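You operate a simulated robot arm through the tools that you are given. There is no shell and no other tool. Be economical: measure what you need, move in short steps, check, and stop when the job is done.

Carry out the task below with a simulated robot arm. There is one attempt and no reset: what you move stays moved.

TASK
Move the black hose plug to GATE, then turn the air on.
Fine: the socket marked GATE; shut off and vent to zero first; the grey bar slides open to free the plug and closed again before the air comes back. Where these are worked on the way, their far stop is far enough and under half their travel is too little: grey bar.

The check looks at the end state, three seconds after you hand in, the way a careful person would. Anything else that was tipped, shoved, dropped, spilled or broken makes it a failure.

THE ROBOT
A 6-joint arm with a fingered hand on a trunk, on a base that drives. Base frame: it is fixed to the floor where the robot stands at the start and does not move with it; the origin is under the middle of the robot, x ahead of it, y to its left, z up. Lengths are in m, angles in degrees, forces in N, time in s.
With the tool pointing down near the work surface it reaches from about 0.28 to 0.7 m from the robot's upright axis, wherever it stands. Its first joint turns from -115.0 to 115.0 degrees. Places, roughly: air knob [0.8, 0, 1.3]; clamp button [0.5, -0.3, 1]; gate button [0.4, -0.4, 1]; gate socket [0.4, -0.5, 0.9]; grey bar [0.5, -0.5, 1]; lift button [0.4, -0.4, 1]; square gauge [0.7, -0.1, 1.2]; vent button [0.7, -0.2, 1.2]. Payload 4 kg.
Tool frame: the origin (TCP) lies between the finger pads and is the grasp point; the fingertips stand 0.026 m ahead of it; z points along the fingers, y is the line along which they close. Largest opening 0.156 m; the body of the gripper starts 0.073 m behind the TCP. The gripper is a hand of 4 fingers: y runs from the thumb to the fingers, the wrist lies at [0, 0, -0.239] in the tool frame, and closing takes about 1.5 s.
Orientation is that of the tool frame in the base frame, as a unit quaternion [w, x, y, z]. With the fingers straight down and closing along the base's y, the tool's x points along the base's -x, its y along +y and its z along -z.

THE INTERFACE
- The arm moves only by the tool servo_tool. Its argument "motion" is a list that holds one entry, the list of rows, each a list of 7 numbers: the shift along the base's x, y, z in m, then the turn, a rotation vector about the base's x, y, z in degrees, then the opening in per cent of the stroke, from 0 (shut) to 100 (fully open). In form: [[[x, y, z, rx, ry, rz, grip], ...]]. A call has 1 to 20 rows; each row is the pose to reach, as a shift and turn from the pose commanded when the call began. Each row takes 0.2 s and may step no farther than 0.05 m and 8.6 degrees from the row before; otherwise, or with a gripper value out of range, the whole call is refused. A pose out of reach is approached as far as the arm can. The call stops where the force on the tool passes 40 N (or 10 N more than at its start, if that is more) or the arm is blocked; 0.2 s more then pass. The fingers move at their own pace (about 0.072 m/s each) and stop on an object; they squeeze with about 22 N. The grip force told is the motor's: it shows also when the fingers shut on nothing. Time passes only in rows, and 0.2 s behind the last, so rows that repeat a pose let the fingers close. The reply holds the time, the measured pose of the TCP, the force on the tool along the base axes, the opening and the grip force, in the units named above and with some noise, with the torque about the TCP (base axes, N m) and any sound that the robot's microphone picked up.
- Cameras (640 x 400 px; columns grow to the right, rows downward): "scene" is now at [0.0124, 0.099, 1.8355]; the picture's right is [-0.58, -0.82, 0.00], its down [-0.51, 0.36, -0.79] and it looks along [0.64, -0.45, -0.62] (base axes); focal length 271 px, centre (320, 200). "wrist" rides on the gripper at [0.058, -0.058, -0.091] in the tool frame; the picture's right is [0.71, 0.71, 0.00], its down [-0.53, 0.53, -0.67] and it looks along [-0.47, 0.47, 0.74] (tool axes); focal length 265 px, centre (320, 200).
- grab_frame(camera): a new picture of that camera. No time passes.
- lift_body(by): slides the trunk up (or, below 0, down) by that many m; the arm and the scene camera ride with it, the base frame stays. It gives what a move gives, with no picture.
- steer(legs): drives the robot by 1 to 6 legs, each [ahead, left, turn to the left] in m, m and degrees, along the robot's own axes; the way and the turn of a leg run together, so that a leg with both is an arc; at most 1.5 m and 180 degrees a leg. The arm and the cameras ride along, it lands a little off, and it stops where it bumps. It gives what a move gives.
- grasp_type(shape): the hand has 4 fingers and takes this shape, open, in about a second: jaw (thumb against the fingers, like two jaws); tri (thumb and two fingers); tip (a fingertip pinch); poke (one finger out to press); point (the index stretched); flat (the hand flat); cup (the hand cupped); fist (a fist). The gripper value then closes the fingers along that shape, each until it touches; the sizes above hold for jaw. It gives what a move gives, with no picture.
- pan_tilt(pan, tilt): turns the head with the scene camera to pan (to the left, within 155 degrees either way) and tilt (down, from -29 to 69), counted from straight ahead of the robot. It gives what a move gives.
- point_at(camera, pixels): for up to 12 pixels [column, row] of the newest picture of that camera ("zoom" is the newest enlarged one), the place [x, y, z] in the base frame of the surface seen there, good to about 0.002 m, but the place of the scene camera against the robot may be out by one fixed shift of up to 0.018 m in any direction. No time passes.
- close_up(camera, box): a new picture of the part [left, top, right, bottom] of that camera's present view, enlarged. No time passes.
- sign_off(): hands the job in; it is judged then, once.

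Keep the steps short. Do not move on a guess: measure, check each grasp and each placing, and mend mistakes. In all there are 80 turns and 60 pictures (those below and enlarged ones count). Leave the gripper open and the arm clear of the work at the hand-in unless told otherwise, and finish with a single line.

The tools are called after "Call:" as name(argument=value, ...) on one line, values as JSON. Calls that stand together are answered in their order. servo_tool: Moves the arm, as the interface text tells. Its arguments: {"type":"object","properties":{"motion":{"type":"array","items":{"type":"array","items":{"type":"array","items":{"type":"number"}}}}},"required":["motion"]} The other tools are called the same way: lift_body (by) slides the trunk up or down; grasp_type (shape) gives the hand a shape; steer (legs) drives the base; pan_tilt (pan, tilt) turns the head that bears the scene camera; grab_frame (camera) takes a picture; point_at (camera, pixels) gives the place of the surface under pixels of a picture; close_up (camera, box) takes an enlarged picture of a part of a camera's view; sign_off () hands the job in.

At the start:

```text
time_s: 0.0
ee_pos: [0.3107, -0.2472, 1.5919]
tool_rot: [0.0, 0.001, 1.0, 0.0]
force: [-0.8, -0.1, -0.4]
moment: [0.01, 0.03, 0.01]
gripper_width: 0.1558
grip_force: 0.0
shape: jaw
trunk travel left (down, up): [-0.925, 0.065]
robot x, y, heading: [-0.0018, 0.0, 0.1]
head pan, tilt: [-35.3, 38.2]
```

scene: 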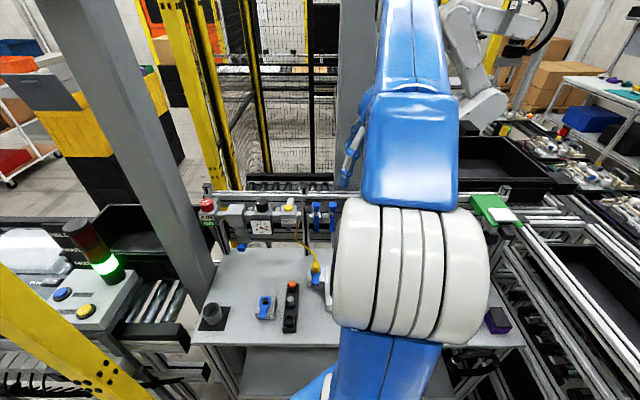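
wrist: 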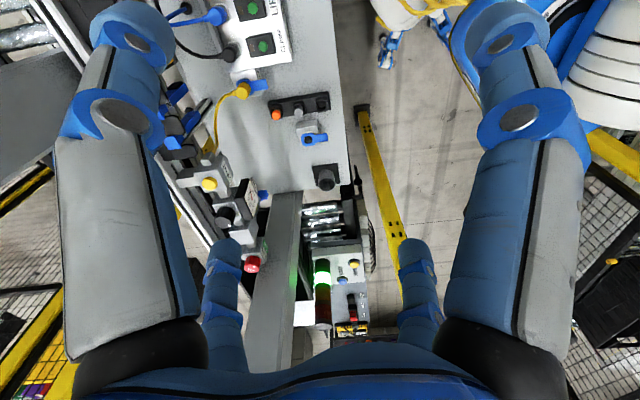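

I see the station behind the arm. First I enlarge both views to find the parts.

Call:
close_up(camera="wrist", box=[140, 0, 380, 150])

Call:
close_up(camera="scene", box=[190, 180, 350, 340])

```text
2.67 times, centred on (260, 75) of wrist
```

zoom: 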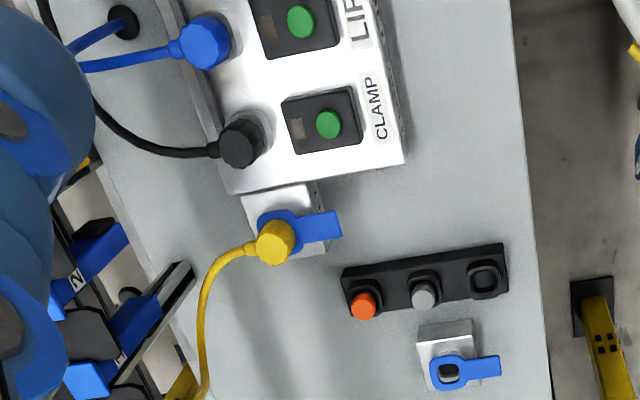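

```text
2.50 times, centred on (270, 260) of scene
```

zoom: 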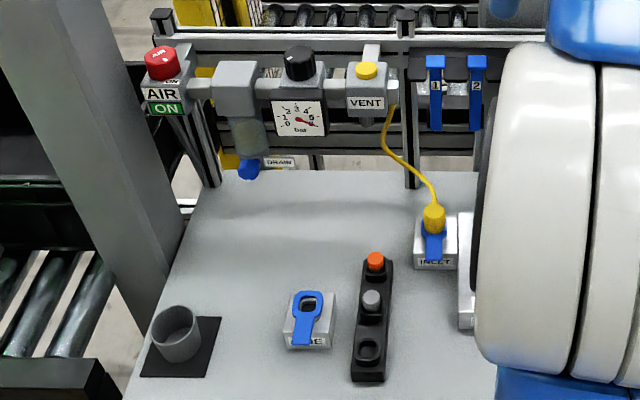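

The black plug sits at the CLAMP socket side, with the GATE end hidden by the arm. I'll swing the arm left in free air to clear the scene view.

Call:
servo_tool(motion=[[[0, 0.05, 0, 0, 0, 0, 100], [0, 0.1, 0, 0, 0, 0, 100], [0, 0.15, 0, 0, 0, 0, 100], [0, 0.2, 0, 0, 0, 0, 100], [0, 0.25, 0, 0, 0, 0, 100], [0, 0.3, 0, 0, 0, 0, 100], [0, 0.35, 0, 0, 0, 0, 100], [0, 0.4, 0, 0, 0, 0, 100]]])

Call:
grab_frame(camera="scene")

```text
time_s: 1.8
ee_pos: [0.3111, 0.1534, 1.5916]
tool_rot: [-0.001, 0.001, 1.0, -0.001]
force: [0.1, -0.4, 0.1]
moment: [0.0, 0.03, 0.01]
gripper_width: 0.1558
grip_force: 0.0
shape: jaw
out of reach, approached as far as the arm can: row 4, 5, 6
trunk travel left (down, up): [-0.925, 0.065]
robot x, y, heading: [0.0005, 0.0016, -0.1]
head pan, tilt: [-35.3, 38.2]
```

```text
55 pictures are left
```

scene: 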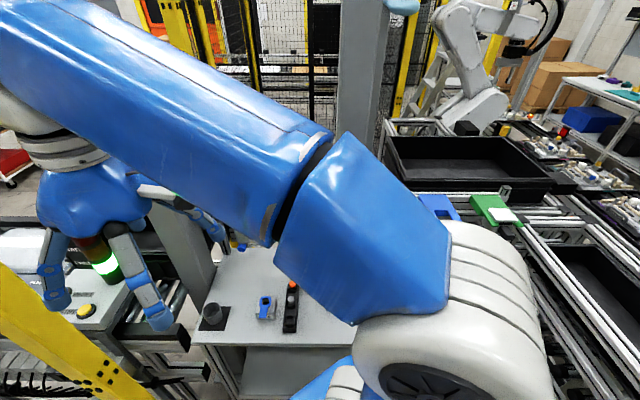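

The elbow covers the panel now. I'll take the arm back right and beyond, so the wrist camera can look at the panel.

Call:
servo_tool(motion=[[[0, -0.05, 0, 0, 0, 0, 100], [0, -0.1, 0, 0, 0, 0, 100], [0, -0.15, 0, 0, 0, 0, 100], [0, -0.2, 0, 0, 0, 0, 100], [0, -0.25, 0, 0, 0, 0, 100], [0, -0.3, 0, 0, 0, 0, 100], [0, -0.35, 0, 0, 0, 0, 100], [0, -0.4, 0, 0, 0, 0, 100], [0, -0.45, 0, 0, 0, 0, 100], [0, -0.5, 0, 0, 0, 0, 100], [0, -0.55, 0, 0, 0, 0, 100], [-0.02, -0.6, 0, 0, 0, 0, 100], [-0.04, -0.65, 0, 0, 0, 0, 100], [-0.06, -0.69, 0, 0, 0, 0, 100], [-0.08, -0.73, 0, 0, 0, 0, 100]]])

Call:
grab_frame(camera="wrist")

Call:
grab_frame(camera="scene")

```text
refused: row 12 steps farther than a row can; nothing moved
```

```text
54 pictures are left
```

wrist: 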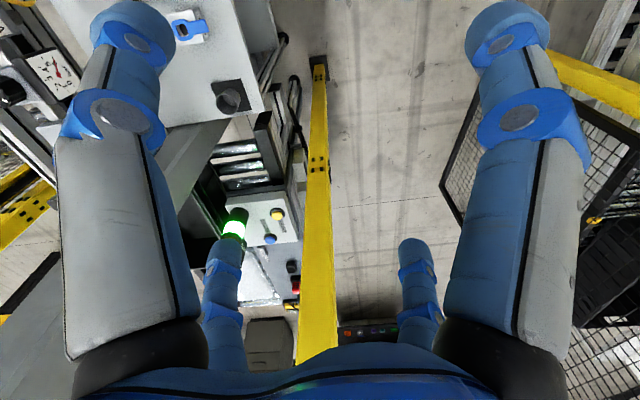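

```text
53 pictures are left
```

scene: 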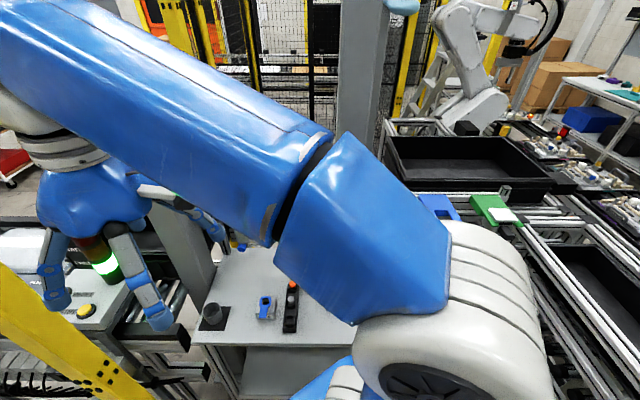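

One row was too long; I resend with shorter steps.

Call:
servo_tool(motion=[[[0, -0.05, 0, 0, 0, 0, 100], [0, -0.1, 0, 0, 0, 0, 100], [0, -0.15, 0, 0, 0, 0, 100], [0, -0.2, 0, 0, 0, 0, 100], [0, -0.25, 0, 0, 0, 0, 100], [0, -0.3, 0, 0, 0, 0, 100], [0, -0.35, 0, 0, 0, 0, 100], [0, -0.4, 0, 0, 0, 0, 100], [0, -0.45, 0, 0, 0, 0, 100], [0, -0.5, 0, 0, 0, 0, 100], [0, -0.55, 0, 0, 0, 0, 100], [-0.02, -0.59, 0, 0, 0, 0, 100], [-0.04, -0.63, 0, 0, 0, 0, 100], [-0.06, -0.67, 0, 0, 0, 0, 100], [-0.08, -0.71, 0, 0, 0, 0, 100]]])

Call:
grab_frame(camera="wrist")

Call:
grab_frame(camera="scene")

```text
time_s: 5.0
ee_pos: [0.2266, -0.484, 1.5433]
tool_rot: [0.001, 0.001, 1.0, -0.002]
force: [0.0, 0.1, 0.5]
moment: [-0.05, -0.02, 0.02]
gripper_width: 0.1557
grip_force: 0.0
shape: jaw
out of reach, approached as far as the arm can: row 3, 11, 12, 13, 14, 15
trunk travel left (down, up): [-0.925, 0.065]
robot x, y, heading: [-0.0003, 0.0038, 0.0]
head pan, tilt: [-35.3, 38.2]
```

```text
52 pictures are left
```

wrist: 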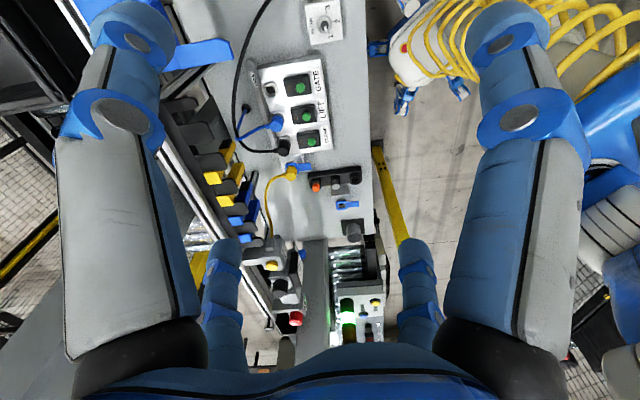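

```text
51 pictures are left
```

scene: 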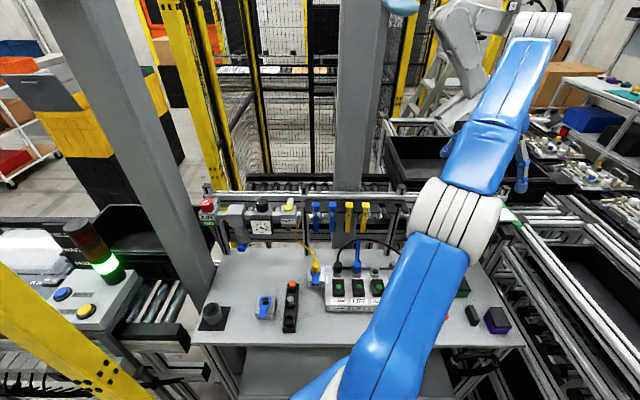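

Now both cameras see the panel. I enlarge it in both.

Call:
close_up(camera="wrist", box=[220, 40, 370, 190])

Call:
close_up(camera="scene", box=[290, 215, 420, 325])

```text
2.67 times, centred on (295, 115) of wrist
```

zoom: 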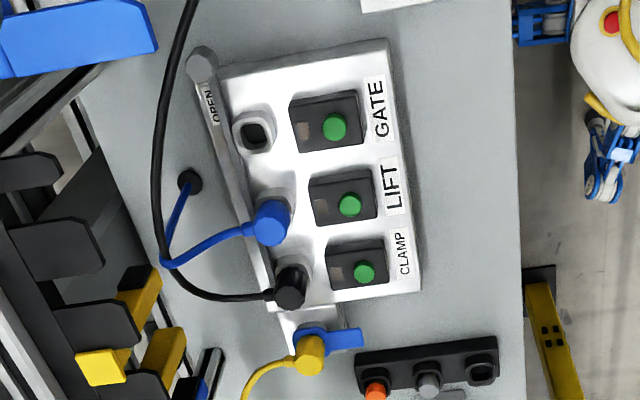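

```text
3.64 times, centred on (355, 270) of scene
```

zoom: 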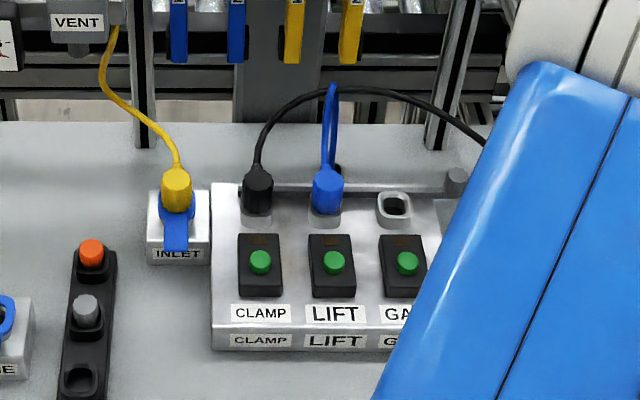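

Black plug in CLAMP, blue in LIFT, GATE socket empty; the grey bar runs behind, with a knob and the word OPEN at the GATE end. I measure via the wrist camera (accurate).

Call:
close_up(camera="wrist", box=[250, 45, 340, 160])

Call:
point_at(camera="wrist", pixels=[[267, 65], [282, 90], [278, 123], [284, 147], [297, 316], [271, 265], [279, 285], [289, 163], [321, 87]])

Call:
close_up(camera="scene", box=[190, 180, 310, 260])

Call:
point_at(camera="scene", pixels=[[208, 203], [262, 204], [289, 207], [340, 265], [357, 267], [373, 272], [261, 226]])

```text
3.48 times, centred on (295, 102) of wrist
```

zoom: 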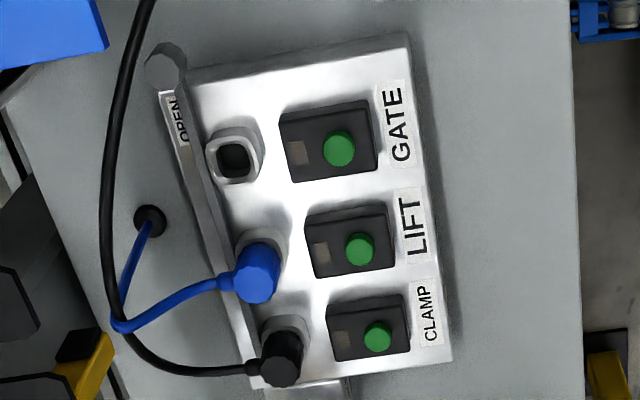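

```text
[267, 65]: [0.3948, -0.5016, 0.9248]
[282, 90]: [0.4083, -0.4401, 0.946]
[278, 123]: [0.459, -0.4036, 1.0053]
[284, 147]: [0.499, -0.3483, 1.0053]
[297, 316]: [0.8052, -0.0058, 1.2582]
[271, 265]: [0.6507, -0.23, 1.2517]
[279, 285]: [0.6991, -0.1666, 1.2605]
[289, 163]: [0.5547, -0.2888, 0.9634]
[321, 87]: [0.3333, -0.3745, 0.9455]
```

```text
5.00 times, centred on (250, 220) of scene
```

zoom: 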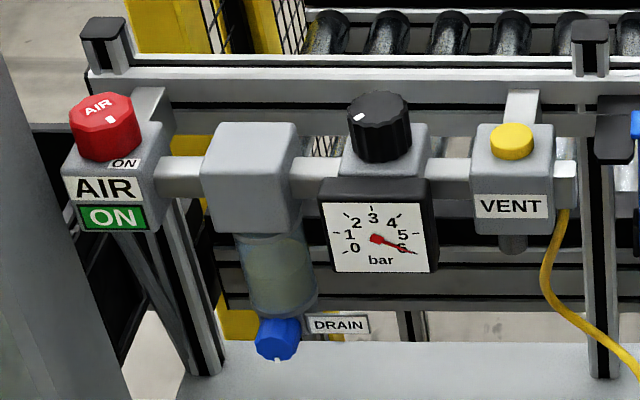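

```text
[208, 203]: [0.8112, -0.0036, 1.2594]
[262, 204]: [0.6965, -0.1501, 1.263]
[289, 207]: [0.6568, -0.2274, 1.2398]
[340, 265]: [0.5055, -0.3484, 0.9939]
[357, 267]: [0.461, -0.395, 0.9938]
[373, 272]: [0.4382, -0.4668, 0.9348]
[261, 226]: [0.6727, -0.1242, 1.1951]
```

Bosses and knobs measured; the gauge reads about 6 bar. Knob AIR is at (0.806, -0.005, 1.26), beyond 0.7 m reach, so I check the space ahead of the base.

Call:
pan_tilt(pan=-10, tilt=60)

Call:
grab_frame(camera="scene")

```text
time_s: 5.9
ee_pos: [0.2262, -0.486, 1.5435]
tool_rot: [0.001, 0.0, 1.0, -0.001]
force: [-0.5, -1.1, 0.2]
moment: [-0.01, -0.03, 0.02]
gripper_width: 0.1558
grip_force: 0.0
shape: jaw
trunk travel left (down, up): [-0.925, 0.065]
robot x, y, heading: [-0.0014, -0.0005, 0.3]
head pan, tilt: [-10.0, 60.0]
```

```text
46 pictures are left
```

scene: 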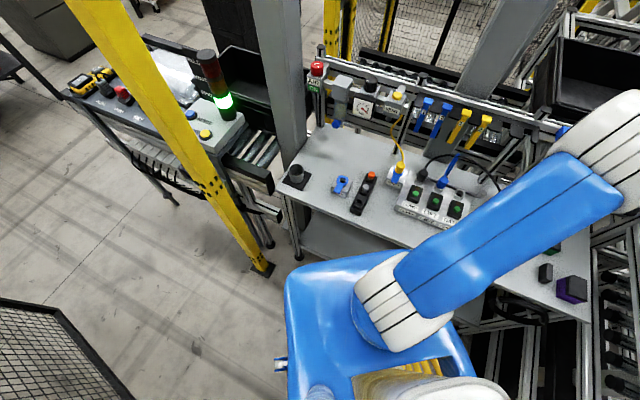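

The table edge runs diagonally. I measure edge corners, the yellow post foot and the torso front.

Call:
point_at(camera="scene", pixels=[[262, 268], [281, 191], [298, 255], [400, 240], [440, 258], [585, 320], [290, 280], [200, 180], [225, 110], [265, 212], [318, 68]])

Call:
close_up(camera="scene", box=[290, 50, 420, 135])

```text
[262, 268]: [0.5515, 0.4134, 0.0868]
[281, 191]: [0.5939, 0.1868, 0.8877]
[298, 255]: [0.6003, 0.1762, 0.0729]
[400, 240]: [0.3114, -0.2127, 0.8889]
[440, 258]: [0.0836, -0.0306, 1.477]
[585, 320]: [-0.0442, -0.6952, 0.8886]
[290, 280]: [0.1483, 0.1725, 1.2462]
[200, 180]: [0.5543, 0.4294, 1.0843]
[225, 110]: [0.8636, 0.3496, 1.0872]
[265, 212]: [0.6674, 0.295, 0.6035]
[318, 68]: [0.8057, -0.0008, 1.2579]
```

```text
4.71 times, centred on (355, 92) of scene
```

zoom: 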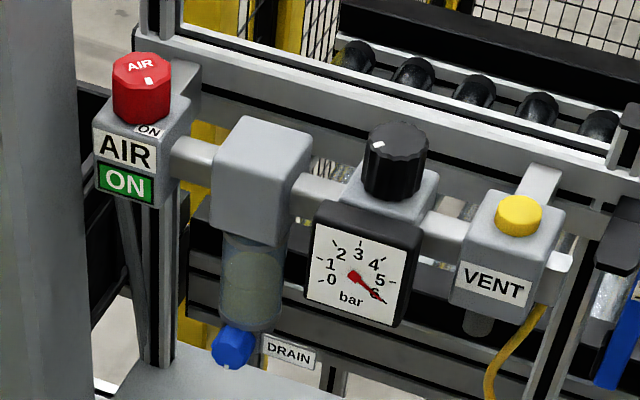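

Table front edge: n=(0.816,-0.578), offset 0.377. Next I measure the grey pillar beside the AIR knob, and details of the knob in the zoom.

Call:
point_at(camera="scene", pixels=[[262, 30], [300, 30], [275, 90], [306, 90], [285, 150], [307, 140], [284, 175]])

Call:
point_at(camera="zoom", pixels=[[140, 65], [148, 80], [118, 62], [165, 65], [155, 130], [518, 208], [140, 105]])

```text
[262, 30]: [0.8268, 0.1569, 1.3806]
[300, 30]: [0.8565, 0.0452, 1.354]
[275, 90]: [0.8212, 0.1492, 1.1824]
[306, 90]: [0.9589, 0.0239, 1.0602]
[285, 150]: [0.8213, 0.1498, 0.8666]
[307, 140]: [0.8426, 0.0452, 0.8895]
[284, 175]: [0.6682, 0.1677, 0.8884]
```

```text
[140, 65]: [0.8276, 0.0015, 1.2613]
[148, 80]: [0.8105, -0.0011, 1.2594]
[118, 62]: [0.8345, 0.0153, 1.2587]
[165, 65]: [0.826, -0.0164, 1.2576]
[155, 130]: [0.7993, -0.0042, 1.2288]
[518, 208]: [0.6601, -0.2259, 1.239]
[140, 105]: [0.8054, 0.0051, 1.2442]
```

The pillar's nearest corner is about 5 cm left of the knob: tight. I move the hand nearer, high up at z≈1.5, for an accurate wrist look at the knob.

Call:
servo_tool(motion=[[[0.04, 0.02, 0, 0, 0, 0, 100], [0.08, 0.04, 0, 0, 0, 0, 100], [0.12, 0.06, 0, 0, 0, 0, 100], [0.16, 0.08, 0, 0, 0, 0, 100], [0.2, 0.11, 0, 0, 0, 0, 100], [0.24, 0.14, 0, 0, 0, 0, 100], [0.27, 0.17, 0, 0, 0, 0, 100], [0.3, 0.2, 0, 0, 0, 0, 100], [0.33, 0.23, 0, 0, 0, 0, 100]]])

Call:
grab_frame(camera="wrist")

```text
time_s: 7.9
ee_pos: [0.5375, -0.2409, 1.5204]
tool_rot: [-0.001, 0.001, 1.0, -0.001]
force: [0.9, 0.3, -0.5]
moment: [-0.04, -0.02, 0.02]
gripper_width: 0.1557
grip_force: 0.0
shape: jaw
out of reach, approached as far as the arm can: row 4, 5, 6, 7, 8, 9
trunk travel left (down, up): [-0.925, 0.065]
robot x, y, heading: [0.0011, 0.0009, 0.0]
head pan, tilt: [-10.0, 60.0]
```

```text
44 pictures are left
```

wrist: 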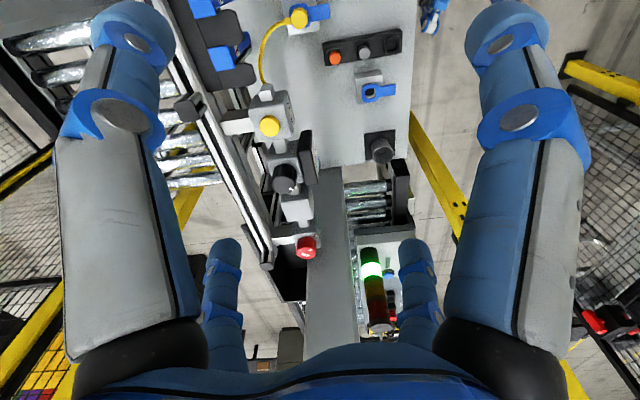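

Commanded point is a bit out of reach at this height. Enlarge the AIR knob at (305,247).

Call:
close_up(camera="wrist", box=[240, 80, 370, 280])

Call:
close_up(camera="wrist", box=[275, 225, 335, 275])

Call:
point_at(camera="wrist", pixels=[[305, 244], [302, 240], [308, 248], [315, 255], [325, 255], [335, 200], [320, 215], [320, 230], [345, 240], [347, 200], [270, 124], [286, 170]])

```text
2.00 times, centred on (305, 180) of wrist
```

zoom: 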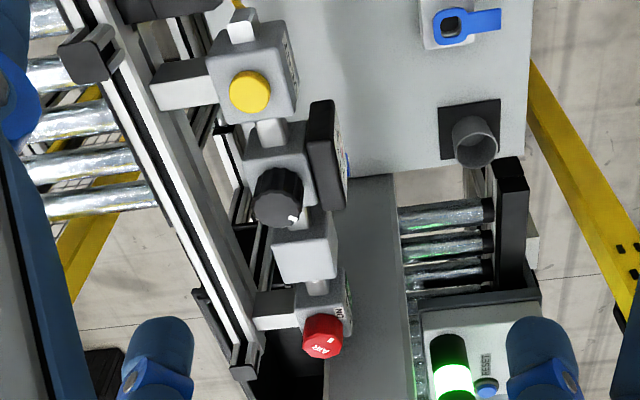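

```text
8.00 times, centred on (305, 250) of wrist
```

zoom: 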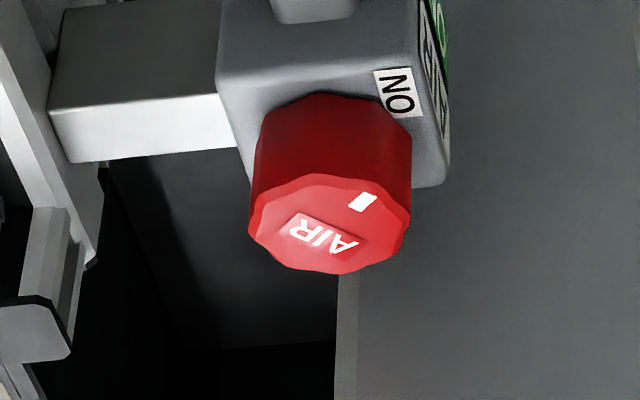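

```text
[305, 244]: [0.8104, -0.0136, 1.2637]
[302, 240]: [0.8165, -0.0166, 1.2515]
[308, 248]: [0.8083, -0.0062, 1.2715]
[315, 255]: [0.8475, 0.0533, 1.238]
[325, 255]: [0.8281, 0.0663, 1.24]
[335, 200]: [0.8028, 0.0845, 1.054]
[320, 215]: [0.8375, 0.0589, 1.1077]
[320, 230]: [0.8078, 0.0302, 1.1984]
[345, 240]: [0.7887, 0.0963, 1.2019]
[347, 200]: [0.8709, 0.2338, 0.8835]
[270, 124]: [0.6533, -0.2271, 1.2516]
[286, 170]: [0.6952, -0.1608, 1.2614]
```

ON mark points toward the front (-n); the pillar face sits 6 cm to the +u side. Clockwise seems the closing sense. I check finger geometry and the floor to the left before driving.

Call:
point_at(camera="wrist", pixels=[[130, 38], [505, 45], [225, 250], [413, 250], [125, 110], [525, 110], [100, 250], [550, 250]])

Call:
point_at(camera="zoom", pixels=[[330, 225], [362, 202], [254, 220], [408, 215], [330, 178], [330, 270], [430, 170], [230, 60]])

Call:
point_at(camera="scene", pixels=[[100, 340], [40, 305], [130, 399], [175, 200], [230, 330]])

```text
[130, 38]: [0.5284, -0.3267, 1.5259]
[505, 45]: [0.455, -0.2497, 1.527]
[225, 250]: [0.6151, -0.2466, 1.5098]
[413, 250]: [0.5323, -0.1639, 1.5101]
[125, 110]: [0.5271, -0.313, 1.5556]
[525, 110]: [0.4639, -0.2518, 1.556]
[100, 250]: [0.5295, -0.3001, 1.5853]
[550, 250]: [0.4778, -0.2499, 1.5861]
```

```text
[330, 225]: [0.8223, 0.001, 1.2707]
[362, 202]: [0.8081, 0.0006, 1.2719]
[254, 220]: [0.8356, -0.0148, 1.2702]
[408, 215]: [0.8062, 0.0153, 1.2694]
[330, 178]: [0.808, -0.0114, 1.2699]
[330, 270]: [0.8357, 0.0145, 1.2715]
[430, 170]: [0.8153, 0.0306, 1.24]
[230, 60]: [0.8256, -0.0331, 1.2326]
```

```text
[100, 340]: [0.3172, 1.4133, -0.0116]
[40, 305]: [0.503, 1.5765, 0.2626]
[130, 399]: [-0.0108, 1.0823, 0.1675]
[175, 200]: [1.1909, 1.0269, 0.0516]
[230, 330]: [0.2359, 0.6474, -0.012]
```

The four fingers stand in a cross about TCP, so I'll part-close the hand before approaching the knob. Knob centre (0.821, 0.001), top 1.271, radius ≈0.02. Floor to the left is free. I pull the hand back, then drive 0.16 ahead and 0.225 left along the table.

Call:
servo_tool(motion=[[[-0.05, 0, 0, 0, 0, 0, 100], [-0.1, 0, 0, 0, 0, 0, 100], [-0.15, -0.02, 0, 0, 0, 0, 80], [-0.15, -0.02, 0, 0, 0, 0, 60], [-0.15, -0.02, 0, 0, 0, 0, 40], [-0.15, -0.02, 0, 0, 0, 0, 40], [-0.15, -0.02, 0, 0, 0, 0, 40], [-0.15, -0.02, 0, 0, 0, 0, 40]]])

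Call:
steer(legs=[[0.16, 0.225, 0]])

Call:
grab_frame(camera="wrist")

Call:
grab_frame(camera="scene")

```text
refused: row 3 steps farther than a row can; nothing moved
```

```text
time_s: 9.8
ee_pos: [0.697, -0.0253, 1.5186]
tool_rot: [0.001, 0.002, 1.0, 0.003]
force: [-0.4, -0.9, -0.3]
moment: [0.12, -0.01, -0.01]
gripper_width: 0.1556
grip_force: 0.1
shape: jaw
trunk travel left (down, up): [-0.925, 0.065]
robot x, y, heading: [0.165, 0.233, 0.0]
head pan, tilt: [-10.0, 60.0]
```

```text
41 pictures are left
```

wrist: 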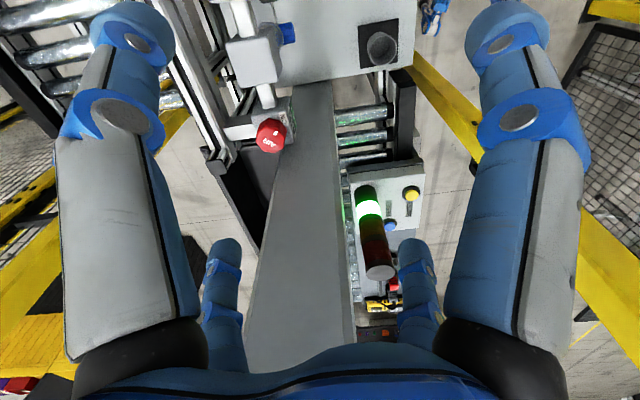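

```text
40 pictures are left
```

scene: 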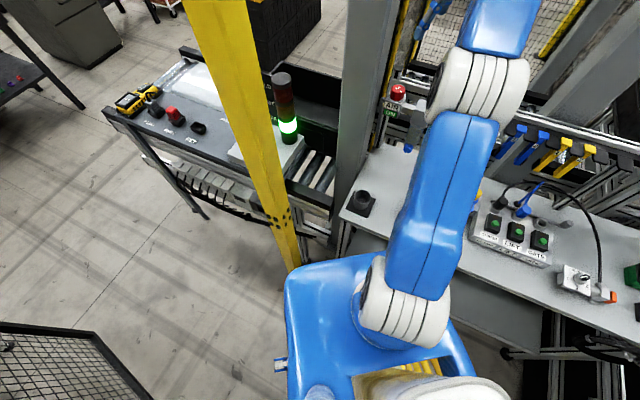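

The base drove fine despite the refused retract; nothing touched. Now I part-close to 40 % and look at the fingers.

Call:
servo_tool(motion=[[[0, 0, 0, 0, 0, 0, 40], [0, 0, 0, 0, 0, 0, 40], [0, 0, 0, 0, 0, 0, 40], [0, 0, 0, 0, 0, 0, 40], [0, 0, 0, 0, 0, 0, 40]]])

Call:
grab_frame(camera="wrist")

```text
time_s: 11.0
ee_pos: [0.696, -0.0181, 1.5212]
tool_rot: [0.0, 0.002, 1.0, 0.0]
force: [0.6, 0.5, 0.7]
moment: [-0.01, 0.0, 0.04]
gripper_width: 0.0626
grip_force: 0.0
shape: jaw
trunk travel left (down, up): [-0.925, 0.065]
robot x, y, heading: [0.1649, 0.2313, -0.2]
head pan, tilt: [-10.0, 60.0]
```

```text
39 pictures are left
```

wrist: 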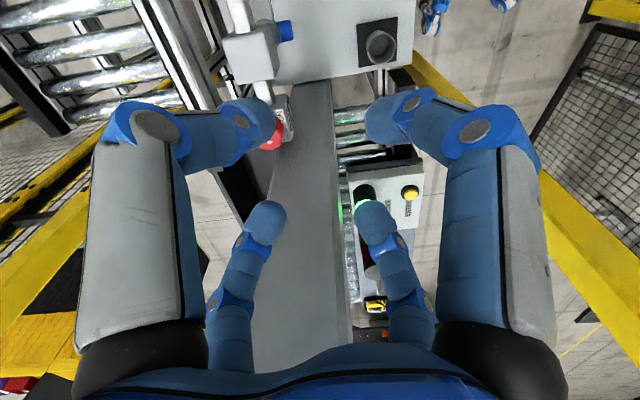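

Call:
point_at(camera="wrist", pixels=[[270, 120], [380, 110], [268, 212], [370, 212], [150, 125], [480, 130], [232, 255], [95, 250], [240, 240], [530, 250], [210, 350]])

```text
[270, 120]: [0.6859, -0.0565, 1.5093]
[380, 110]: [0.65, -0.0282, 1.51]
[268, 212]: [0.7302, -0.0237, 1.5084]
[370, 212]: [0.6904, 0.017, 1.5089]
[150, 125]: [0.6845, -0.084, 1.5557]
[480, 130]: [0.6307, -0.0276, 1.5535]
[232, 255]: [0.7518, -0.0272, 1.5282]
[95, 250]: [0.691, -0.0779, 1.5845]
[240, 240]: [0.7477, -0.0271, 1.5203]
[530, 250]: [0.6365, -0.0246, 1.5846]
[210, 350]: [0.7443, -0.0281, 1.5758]
```

In jaw the four knuckles reach ~7 cm out; too wide beside the pillar. I try the "tip" shape and look.

Call:
grasp_type(shape="tip")

Call:
grab_frame(camera="wrist")

```text
time_s: 11.9
ee_pos: [0.6973, -0.0193, 1.5206]
tool_rot: [-0.001, 0.003, 1.0, 0.0]
force: [0.7, 0.2, 0.1]
moment: [0.01, 0.02, 0.0]
gripper_width: 0.1559
grip_force: 0.1
shape: tip
trunk travel left (down, up): [-0.925, 0.065]
robot x, y, heading: [0.1636, 0.2313, 0.3]
head pan, tilt: [-10.0, 60.0]
```

```text
38 pictures are left
```

wrist: 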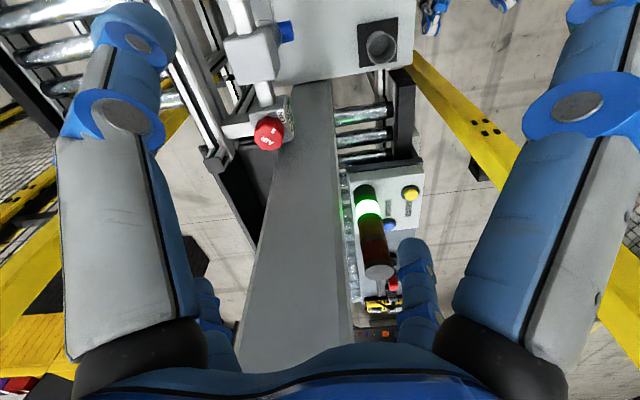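

"tip" splays the side fingers, worse. I go back to jaw, which I'll lean away from the pillar and ratchet. I measure what stands behind the knob, then shift the base back a little along the table for a better reach line.

Call:
point_at(camera="wrist", pixels=[[270, 133], [240, 130], [215, 158], [250, 60], [285, 110], [300, 130], [290, 90], [345, 300], [300, 250]])

Call:
grasp_type(shape="jaw")

Call:
steer(legs=[[-0.078, -0.11, 0]])

```text
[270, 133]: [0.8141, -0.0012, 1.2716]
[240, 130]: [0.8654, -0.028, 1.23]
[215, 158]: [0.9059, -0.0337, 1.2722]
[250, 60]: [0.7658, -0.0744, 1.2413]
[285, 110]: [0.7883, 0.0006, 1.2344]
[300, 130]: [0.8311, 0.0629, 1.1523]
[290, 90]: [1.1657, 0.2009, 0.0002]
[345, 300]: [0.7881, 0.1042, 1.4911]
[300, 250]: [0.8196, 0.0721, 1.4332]
```

```text
time_s: 12.8
ee_pos: [0.6958, -0.0183, 1.5214]
tool_rot: [-0.001, 0.002, 1.0, 0.0]
force: [-0.5, -0.5, 0.2]
moment: [0.02, 0.01, -0.04]
gripper_width: 0.1563
grip_force: 0.0
shape: jaw
trunk travel left (down, up): [-0.925, 0.065]
robot x, y, heading: [0.1633, 0.2298, 0.1]
head pan, tilt: [-10.0, 60.0]
```

```text
time_s: 14.2
ee_pos: [0.6152, -0.1255, 1.5222]
tool_rot: [0.001, 0.002, 1.0, 0.0]
force: [-0.1, 0.1, -0.7]
moment: [-0.01, 0.01, -0.03]
gripper_width: 0.1561
grip_force: 0.0
shape: jaw
trunk travel left (down, up): [-0.925, 0.065]
robot x, y, heading: [0.0828, 0.1135, -0.2]
head pan, tilt: [-10.0, 60.0]
```

Rail post is 9 cm behind, fine. Now orient the hand in free air: turn, lean 20° away from the pillar, turn again, and part-close to 40 %.

Call:
servo_tool(motion=[[[-0.03, 0, -0.02, 0, 0, 6, 40], [-0.03, 0, -0.04, 0, 0, 12, 40], [-0.03, 0, -0.06, 0, 0, 17.5, 40]]])

Call:
servo_tool(motion=[[[0, 0, 0, 1.18, -6.9, 0, 40], [0, 0, 0, 2.35, -13.8, 0, 40], [0, 0, 0, 3.36, -19.7, 0, 40]]])

Call:
servo_tool(motion=[[[0, 0, 0, 0, 0, 7.5, 40], [0, 0, 0, 0, 0, 15, 40], [0, 0, 0, 0, 0, 22.5, 40], [0, 0, 0, 0, 0, 22.5, 40]]])

```text
time_s: 14.9
ee_pos: [0.5889, -0.1302, 1.461]
tool_rot: [0.0, -0.151, 0.988, 0.0]
force: [-0.4, -0.7, 0.3]
moment: [-0.03, -0.01, 0.02]
gripper_width: 0.0629
grip_force: 0.0
shape: jaw
trunk travel left (down, up): [-0.925, 0.065]
robot x, y, heading: [0.0859, 0.1202, -0.2]
head pan, tilt: [-10.0, 60.0]
```

```text
time_s: 15.8
ee_pos: [0.5858, -0.1287, 1.4628]
tool_rot: [0.175, -0.148, 0.973, 0.003]
force: [-0.9, 0.2, 0.1]
moment: [-0.04, 0.01, -0.01]
gripper_width: 0.063
grip_force: 0.0
shape: jaw
trunk travel left (down, up): [-0.925, 0.065]
robot x, y, heading: [0.0811, 0.1147, 0.0]
head pan, tilt: [-10.0, 60.0]
```

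```text
time_s: 16.8
ee_pos: [0.5837, -0.1281, 1.464]
tool_rot: [0.171, -0.336, 0.926, 0.036]
force: [-0.3, 0.5, -0.9]
moment: [-0.03, -0.02, -0.01]
gripper_width: 0.0628
grip_force: 0.1
shape: jaw
trunk travel left (down, up): [-0.925, 0.065]
robot x, y, heading: [0.0839, 0.121, -0.1]
head pan, tilt: [-10.0, 60.0]
```

Lean is right (tool points outward, wrist toward -x-y). Move above the knob, at z≈1.39.

Call:
servo_tool(motion=[[[0.034, 0.018, -0.01, 0, 0, 0, 40], [0.068, 0.037, -0.02, 0, 0, 0, 40], [0.102, 0.055, -0.03, 0, 0, 0, 40], [0.136, 0.074, -0.04, 0, 0, 0, 40], [0.17, 0.092, -0.05, 0, 0, 0, 40], [0.204, 0.11, -0.06, 0, 0, 0, 40], [0.2375, 0.129, -0.07, 0, 0, 0, 40]]])

Call:
grab_frame(camera="wrist")

```text
time_s: 18.4
ee_pos: [0.8116, 0.0045, 1.3857]
tool_rot: [0.17, -0.335, 0.926, 0.036]
force: [-0.6, 0.2, -0.2]
moment: [-0.02, 0.03, -0.04]
gripper_width: 0.0628
grip_force: 0.1
shape: jaw
out of reach, approached as far as the arm can: row 7
trunk travel left (down, up): [-0.925, 0.065]
robot x, y, heading: [0.0793, 0.1154, -0.1]
head pan, tilt: [-10.0, 60.0]
```

```text
37 pictures are left
```

wrist: 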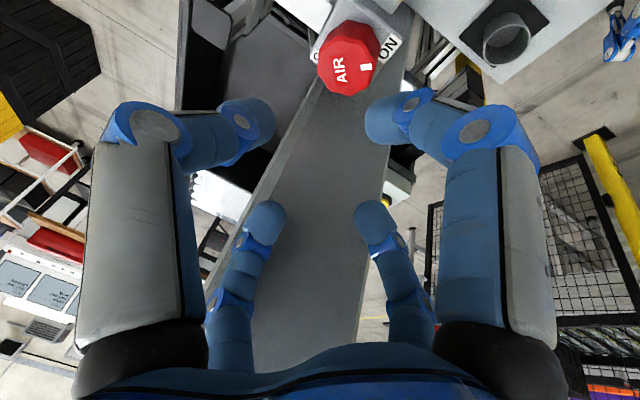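

A second label shows left of the knob near (318,55). Enlarge.

Call:
close_up(camera="wrist", box=[290, 0, 420, 110])

Call:
point_at(camera="zoom", pixels=[[290, 270], [140, 275], [500, 230], [370, 330], [240, 200]])

Call:
point_at(camera="wrist", pixels=[[270, 120], [380, 110], [268, 212], [370, 212], [325, 200], [300, 160]])

```text
3.64 times, centred on (355, 55) of wrist
```

zoom: 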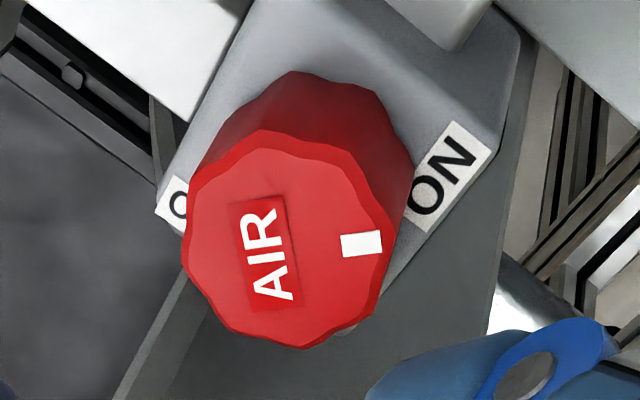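

```text
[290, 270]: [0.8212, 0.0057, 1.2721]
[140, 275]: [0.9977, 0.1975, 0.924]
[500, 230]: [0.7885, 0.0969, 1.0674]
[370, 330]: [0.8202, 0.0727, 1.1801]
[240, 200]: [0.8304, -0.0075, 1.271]
```

```text
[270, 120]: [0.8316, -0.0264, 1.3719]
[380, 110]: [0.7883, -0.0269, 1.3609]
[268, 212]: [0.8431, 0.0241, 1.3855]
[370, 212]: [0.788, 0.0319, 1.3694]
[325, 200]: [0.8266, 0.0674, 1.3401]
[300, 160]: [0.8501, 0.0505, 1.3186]
```

The second label is OFF, on the far side. Measure both labels' positions.

Call:
point_at(camera="zoom", pixels=[[442, 180], [174, 205], [160, 212], [360, 245], [405, 215]])

```text
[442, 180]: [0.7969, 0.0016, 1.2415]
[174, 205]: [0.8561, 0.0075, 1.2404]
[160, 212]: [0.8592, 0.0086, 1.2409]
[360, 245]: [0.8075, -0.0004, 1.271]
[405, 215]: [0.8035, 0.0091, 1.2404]
```

OFF seems roughly opposite ON (azimuth ≈0° vs ≈183°); end stop will tell. Descend half way and check alignment.

Call:
servo_tool(motion=[[[0.005, -0.002, -0.03, 0, 0, 0, 40], [0.0098, -0.0035, -0.06, 0, 0, 0, 40], [0.0098, -0.0035, -0.075, 0, 0, 0, 40]]])

Call:
grab_frame(camera="wrist")

```text
time_s: 19.1
ee_pos: [0.8198, -0.0025, 1.3095]
tool_rot: [0.171, -0.336, 0.926, 0.037]
force: [-0.5, 0.3, -0.1]
moment: [0.03, 0.03, 0.0]
gripper_width: 0.0626
grip_force: 0.0
shape: jaw
trunk travel left (down, up): [-0.925, 0.065]
robot x, y, heading: [0.0843, 0.1156, -0.3]
head pan, tilt: [-10.0, 60.0]
```

```text
35 pictures are left
```

wrist: 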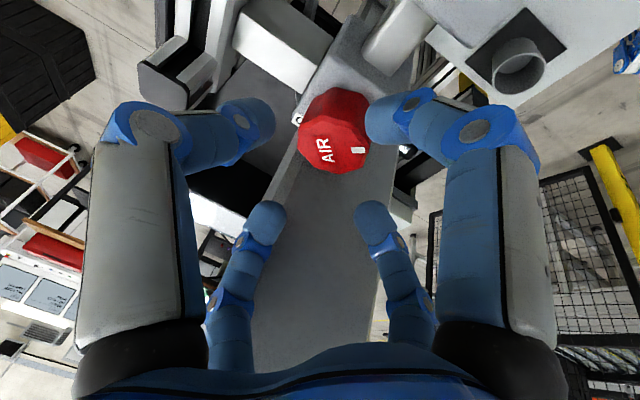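

The knob sits centred between the four fingers. Lower on and then close gently.

Call:
servo_tool(motion=[[[0.001, 0.002, -0.015, 0, 0, 0, 40], [0.001, 0.003, -0.028, 0, 0, 0, 40], [0.001, 0.003, -0.036, 0, 0, 0, 40]]])

Call:
servo_tool(motion=[[[0, 0, 0, 0, 0, 0, 25], [0, 0, 0, 0, 0, 0, 10], [0, 0, 0, 0, 0, 0, 5], [0, 0, 0, 0, 0, 0, 5]]])

Call:
grab_frame(camera="wrist")

```text
time_s: 19.9
ee_pos: [0.8215, 0.0002, 1.2753]
tool_rot: [0.171, -0.335, 0.926, 0.037]
force: [0.3, -0.8, 0.3]
moment: [-0.03, 0.0, 0.01]
gripper_width: 0.0626
grip_force: 0.0
shape: jaw
trunk travel left (down, up): [-0.925, 0.065]
robot x, y, heading: [0.0799, 0.1165, 0.1]
head pan, tilt: [-10.0, 60.0]
```

```text
time_s: 20.9
ee_pos: [0.8209, -0.0001, 1.2759]
tool_rot: [0.17, -0.335, 0.926, 0.037]
force: [-4.5, -4.5, 1.7]
moment: [-0.61, 0.71, 0.08]
gripper_width: 0.0401
grip_force: 21.9
shape: jaw
trunk travel left (down, up): [-0.925, 0.065]
robot x, y, heading: [0.0806, 0.1171, -0.0]
head pan, tilt: [-10.0, 60.0]
```

```text
34 pictures are left
```

wrist: 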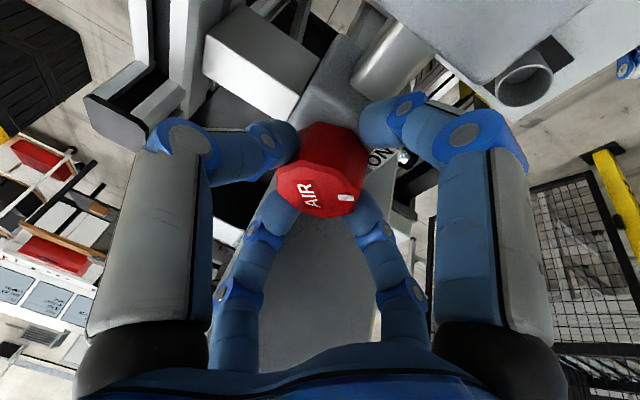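

Gripped (0.040 m, 22 N). Turn clockwise (about −z) step by step, 45° in all, watching the torque.

Call:
servo_tool(motion=[[[0, 0, 0, 0, 0, -7.5, 5], [0, 0, 0, 0, 0, -15, 5], [0, 0, 0, 0, 0, -15, 5]]])

Call:
close_up(camera="wrist", box=[220, 80, 440, 240])

```text
time_s: 21.8
ee_pos: [0.821, 0.0025, 1.2757]
tool_rot: [0.174, -0.211, 0.962, 0.014]
force: [-4.2, -1.7, 1.1]
moment: [-0.34, 0.67, 0.04]
gripper_width: 0.0401
grip_force: 21.6
shape: jaw
trunk travel left (down, up): [-0.925, 0.065]
robot x, y, heading: [0.0846, 0.1178, -0.0]
head pan, tilt: [-10.0, 60.0]
```

```text
2.50 times, centred on (330, 160) of wrist
```

zoom: 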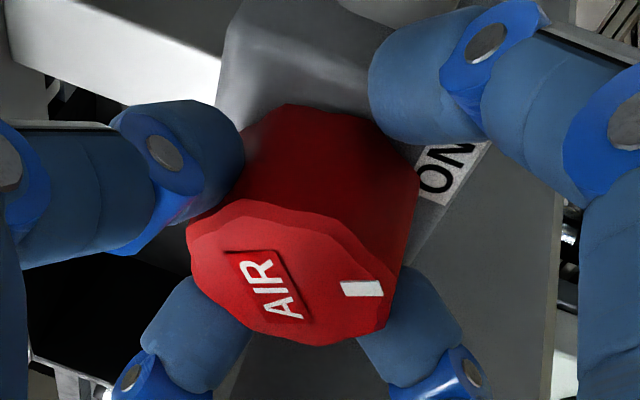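

The knob turns with the hand, at low torque. Continue clockwise 30° more.

Call:
servo_tool(motion=[[[0, 0, 0, 0, 0, -7.5, 5], [0, 0, 0, 0, 0, -15, 5], [0, 0, 0, 0, 0, -22.5, 5], [0, 0, 0, 0, 0, -30, 5], [0, 0, 0, 0, 0, -34, 5]]])

Call:
grab_frame(camera="wrist")

```text
time_s: 22.9
ee_pos: [0.8209, 0.003, 1.2754]
tool_rot: [0.171, 0.079, 0.981, -0.038]
force: [-2.3, -0.4, 1.7]
moment: [0.12, 0.3, 0.05]
gripper_width: 0.0378
grip_force: 22.1
shape: jaw
trunk travel left (down, up): [-0.925, 0.065]
robot x, y, heading: [0.0837, 0.1178, 0.0]
head pan, tilt: [-10.0, 60.0]
```

```text
32 pictures are left
```

wrist: 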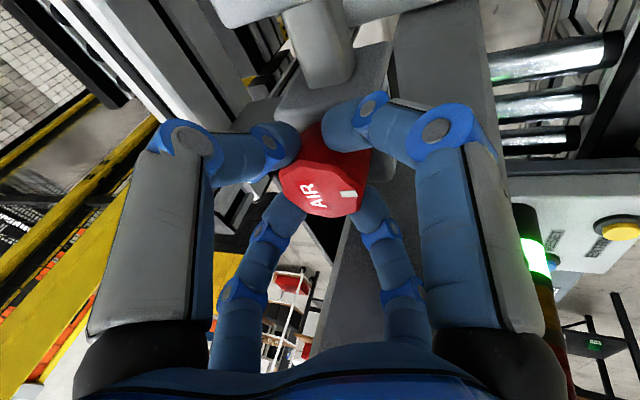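

49° done, knob followed. Regrasp: open slightly (34 %), turn back 49°, close again.

Call:
servo_tool(motion=[[[0, 0, 0, 0, 0, 0, 35], [0, 0, 0, 0, 0, 0, 35], [0, 0, 0, 0, 0, 8, 35], [0, 0, 0, 0, 0, 16, 35], [0, 0, 0, 0, 0, 24, 36], [0, 0, 0, 0, 0, 32, 36], [0, 0, 0, 0, 0, 40, 36], [0, 0, 0, 0, 0, 48, 36], [0, 0, 0, 0, 0, 50, 36]]])

Call:
close_up(camera="wrist", box=[220, 80, 440, 240])

```text
time_s: 24.9
ee_pos: [0.8201, 0.0022, 1.2748]
tool_rot: [0.17, -0.345, 0.922, 0.038]
force: [-0.6, 1.0, 3.4]
moment: [0.02, 0.04, -0.03]
gripper_width: 0.0555
grip_force: 0.0
shape: jaw
trunk travel left (down, up): [-0.925, 0.065]
robot x, y, heading: [0.0829, 0.1159, -0.2]
head pan, tilt: [-10.0, 60.0]
```

```text
2.50 times, centred on (330, 160) of wrist
```

zoom: 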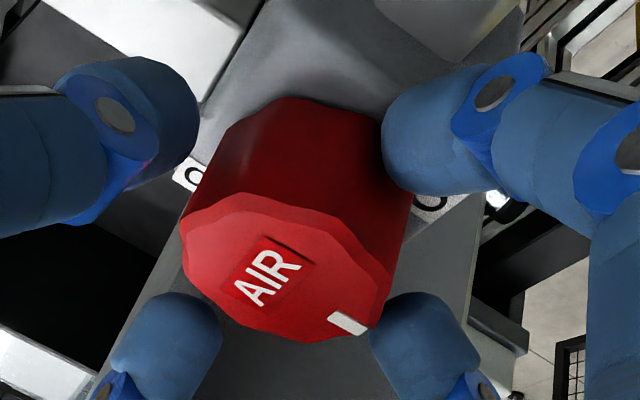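

Check pointer azimuth now.

Call:
point_at(camera="zoom", pixels=[[348, 323], [333, 316], [362, 330], [265, 272]])

```text
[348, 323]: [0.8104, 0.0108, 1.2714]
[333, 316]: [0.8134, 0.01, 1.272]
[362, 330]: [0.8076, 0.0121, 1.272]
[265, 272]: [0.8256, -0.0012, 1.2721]
```

Pointer moved from ≈183° to ≈138°. Second stroke: close and turn 50° clockwise.

Call:
servo_tool(motion=[[[0, 0, 0, 0, 0, 0, 5], [0, 0, 0, 0, 0, 0, 5], [0, 0, 0, 0, 0, 0, 5], [0, 0, 0, 0, 0, 0, 5], [0, 0, 0, 0, 0, -8, 5], [0, 0, 0, 0, 0, -16, 5], [0, 0, 0, 0, 0, -24, 5], [0, 0, 0, 0, 0, -32, 5], [0, 0, 0, 0, 0, -40, 5], [0, 0, 0, 0, 0, -48, 5], [0, 0, 0, 0, 0, -50, 5]]])

Call:
servo_tool(motion=[[[0, 0, 0, 0, 0, 0, 35], [0, 0, 0, 0, 0, 0, 35], [0, 0, 0, 0, 0, 8, 35], [0, 0, 0, 0, 0, 16, 35], [0, 0, 0, 0, 0, 24, 36], [0, 0, 0, 0, 0, 32, 36], [0, 0, 0, 0, 0, 40, 36], [0, 0, 0, 0, 0, 48, 36], [0, 0, 0, 0, 0, 50, 36]]])

Call:
close_up(camera="wrist", box=[220, 80, 440, 240])

Call:
grab_frame(camera="scene")

```text
time_s: 27.4
ee_pos: [0.8212, 0.0041, 1.2731]
tool_rot: [0.169, 0.079, 0.982, -0.037]
force: [-5.6, 9.9, -3.3]
moment: [0.39, 0.34, 0.16]
gripper_width: 0.0372
grip_force: 22.0
shape: jaw
trunk travel left (down, up): [-0.925, 0.065]
robot x, y, heading: [0.0847, 0.1196, -0.3]
head pan, tilt: [-10.0, 60.0]
```

```text
time_s: 29.4
ee_pos: [0.8197, 0.0027, 1.2737]
tool_rot: [0.17, -0.343, 0.923, 0.038]
force: [-1.7, 0.6, 3.0]
moment: [-0.05, 0.07, -0.01]
gripper_width: 0.0556
grip_force: 0.1
shape: jaw
trunk travel left (down, up): [-0.925, 0.065]
robot x, y, heading: [0.0825, 0.1161, -0.1]
head pan, tilt: [-10.0, 60.0]
```

```text
2.50 times, centred on (330, 160) of wrist
```

zoom: 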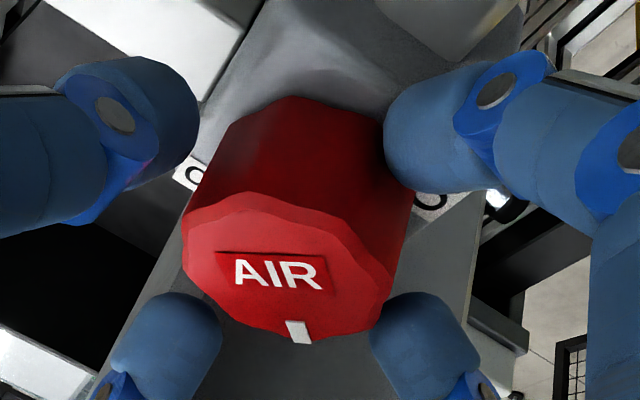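

```text
29 pictures are left
```

scene: 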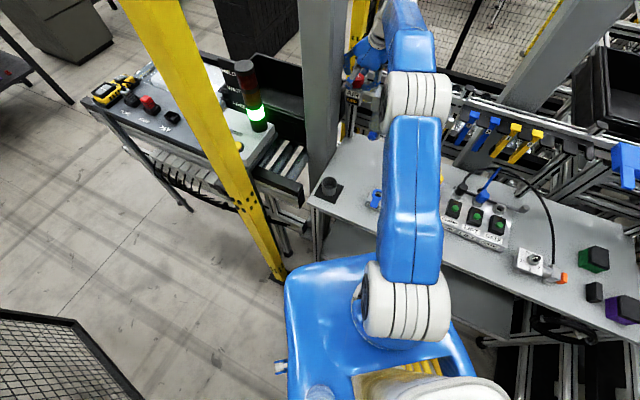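

Pointer ≈ 90°. Check the AIR ON/OFF sign below the knob.

Call:
close_up(camera="scene", box=[325, 60, 385, 140])

Call:
point_at(camera="wrist", pixels=[[319, 212]])

```text
5.00 times, centred on (355, 100) of scene
```

zoom: 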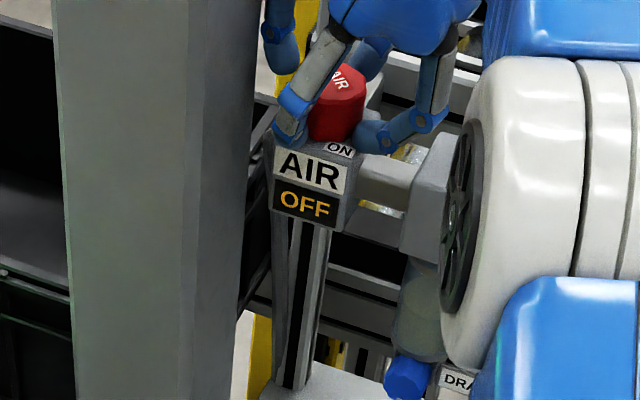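

```text
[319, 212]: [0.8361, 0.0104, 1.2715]
```

Sign reads AIR OFF. Raise straight up, then move away toward the VENT button and bring the hand upright and shut.

Call:
servo_tool(motion=[[[0, 0, 0.03, 0, 0, 0, 38], [0, 0, 0.07, 0, 0, 0, 38], [0, 0, 0.11, 0, 0, 0, 38], [-0.025, -0.035, 0.11, 0, 0, -5, 38], [-0.05, -0.07, 0.11, 0, 0, -10, 38], [-0.075, -0.1, 0.11, 0, 0, -16, 38], [-0.1, -0.14, 0.11, 0, 0, -22.5, 38], [-0.125, -0.175, 0.11, 0, 0, -22.5, 20], [-0.15, -0.21, 0.11, 0, 0, -22.5, 0], [-0.167, -0.23, 0.11, 0, 0, -22.5, 0]]])

Call:
servo_tool(motion=[[[0, 0, 0, -1.18, 6.9, 0, 0], [0, 0, 0, -2.35, 13.8, 0, 0], [0, 0, 0, -3.36, 19.7, 0, 0], [0, 0, 0, -3.36, 19.7, 0, 0]]])

Call:
grab_frame(camera="wrist")

```text
time_s: 31.6
ee_pos: [0.6554, -0.229, 1.3851]
tool_rot: [0.174, -0.157, 0.972, 0.005]
force: [0.0, -0.6, 0.1]
moment: [-0.01, 0.01, 0.02]
gripper_width: 0.0
grip_force: 15.8
shape: jaw
out of reach, approached as far as the arm can: row 3
trunk travel left (down, up): [-0.925, 0.065]
robot x, y, heading: [0.0818, 0.1157, 0.0]
head pan, tilt: [-10.0, 60.0]
```

```text
time_s: 32.5
ee_pos: [0.6486, -0.2264, 1.3849]
tool_rot: [0.001, -0.158, 0.987, 0.002]
force: [0.1, -0.2, -0.4]
moment: [0.0, 0.0, 0.01]
gripper_width: 0.0
grip_force: 21.6
shape: jaw
out of reach, approached as far as the arm can: row 3, 4
trunk travel left (down, up): [-0.925, 0.065]
robot x, y, heading: [0.0852, 0.1142, 0.1]
head pan, tilt: [-10.0, 60.0]
```

```text
27 pictures are left
```

wrist: 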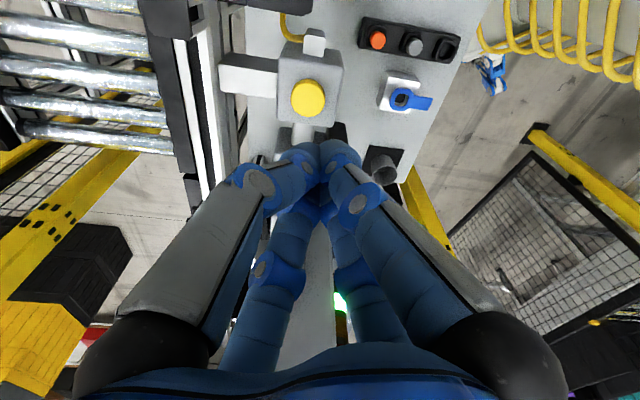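

Hand shut and upright. Measure the yellow button.

Call:
point_at(camera="wrist", pixels=[[308, 97], [292, 97], [324, 97], [308, 80], [320, 150]])

```text
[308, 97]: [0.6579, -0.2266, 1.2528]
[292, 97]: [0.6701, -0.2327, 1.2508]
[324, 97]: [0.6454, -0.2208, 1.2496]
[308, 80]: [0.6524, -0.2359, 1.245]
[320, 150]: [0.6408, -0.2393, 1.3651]
```

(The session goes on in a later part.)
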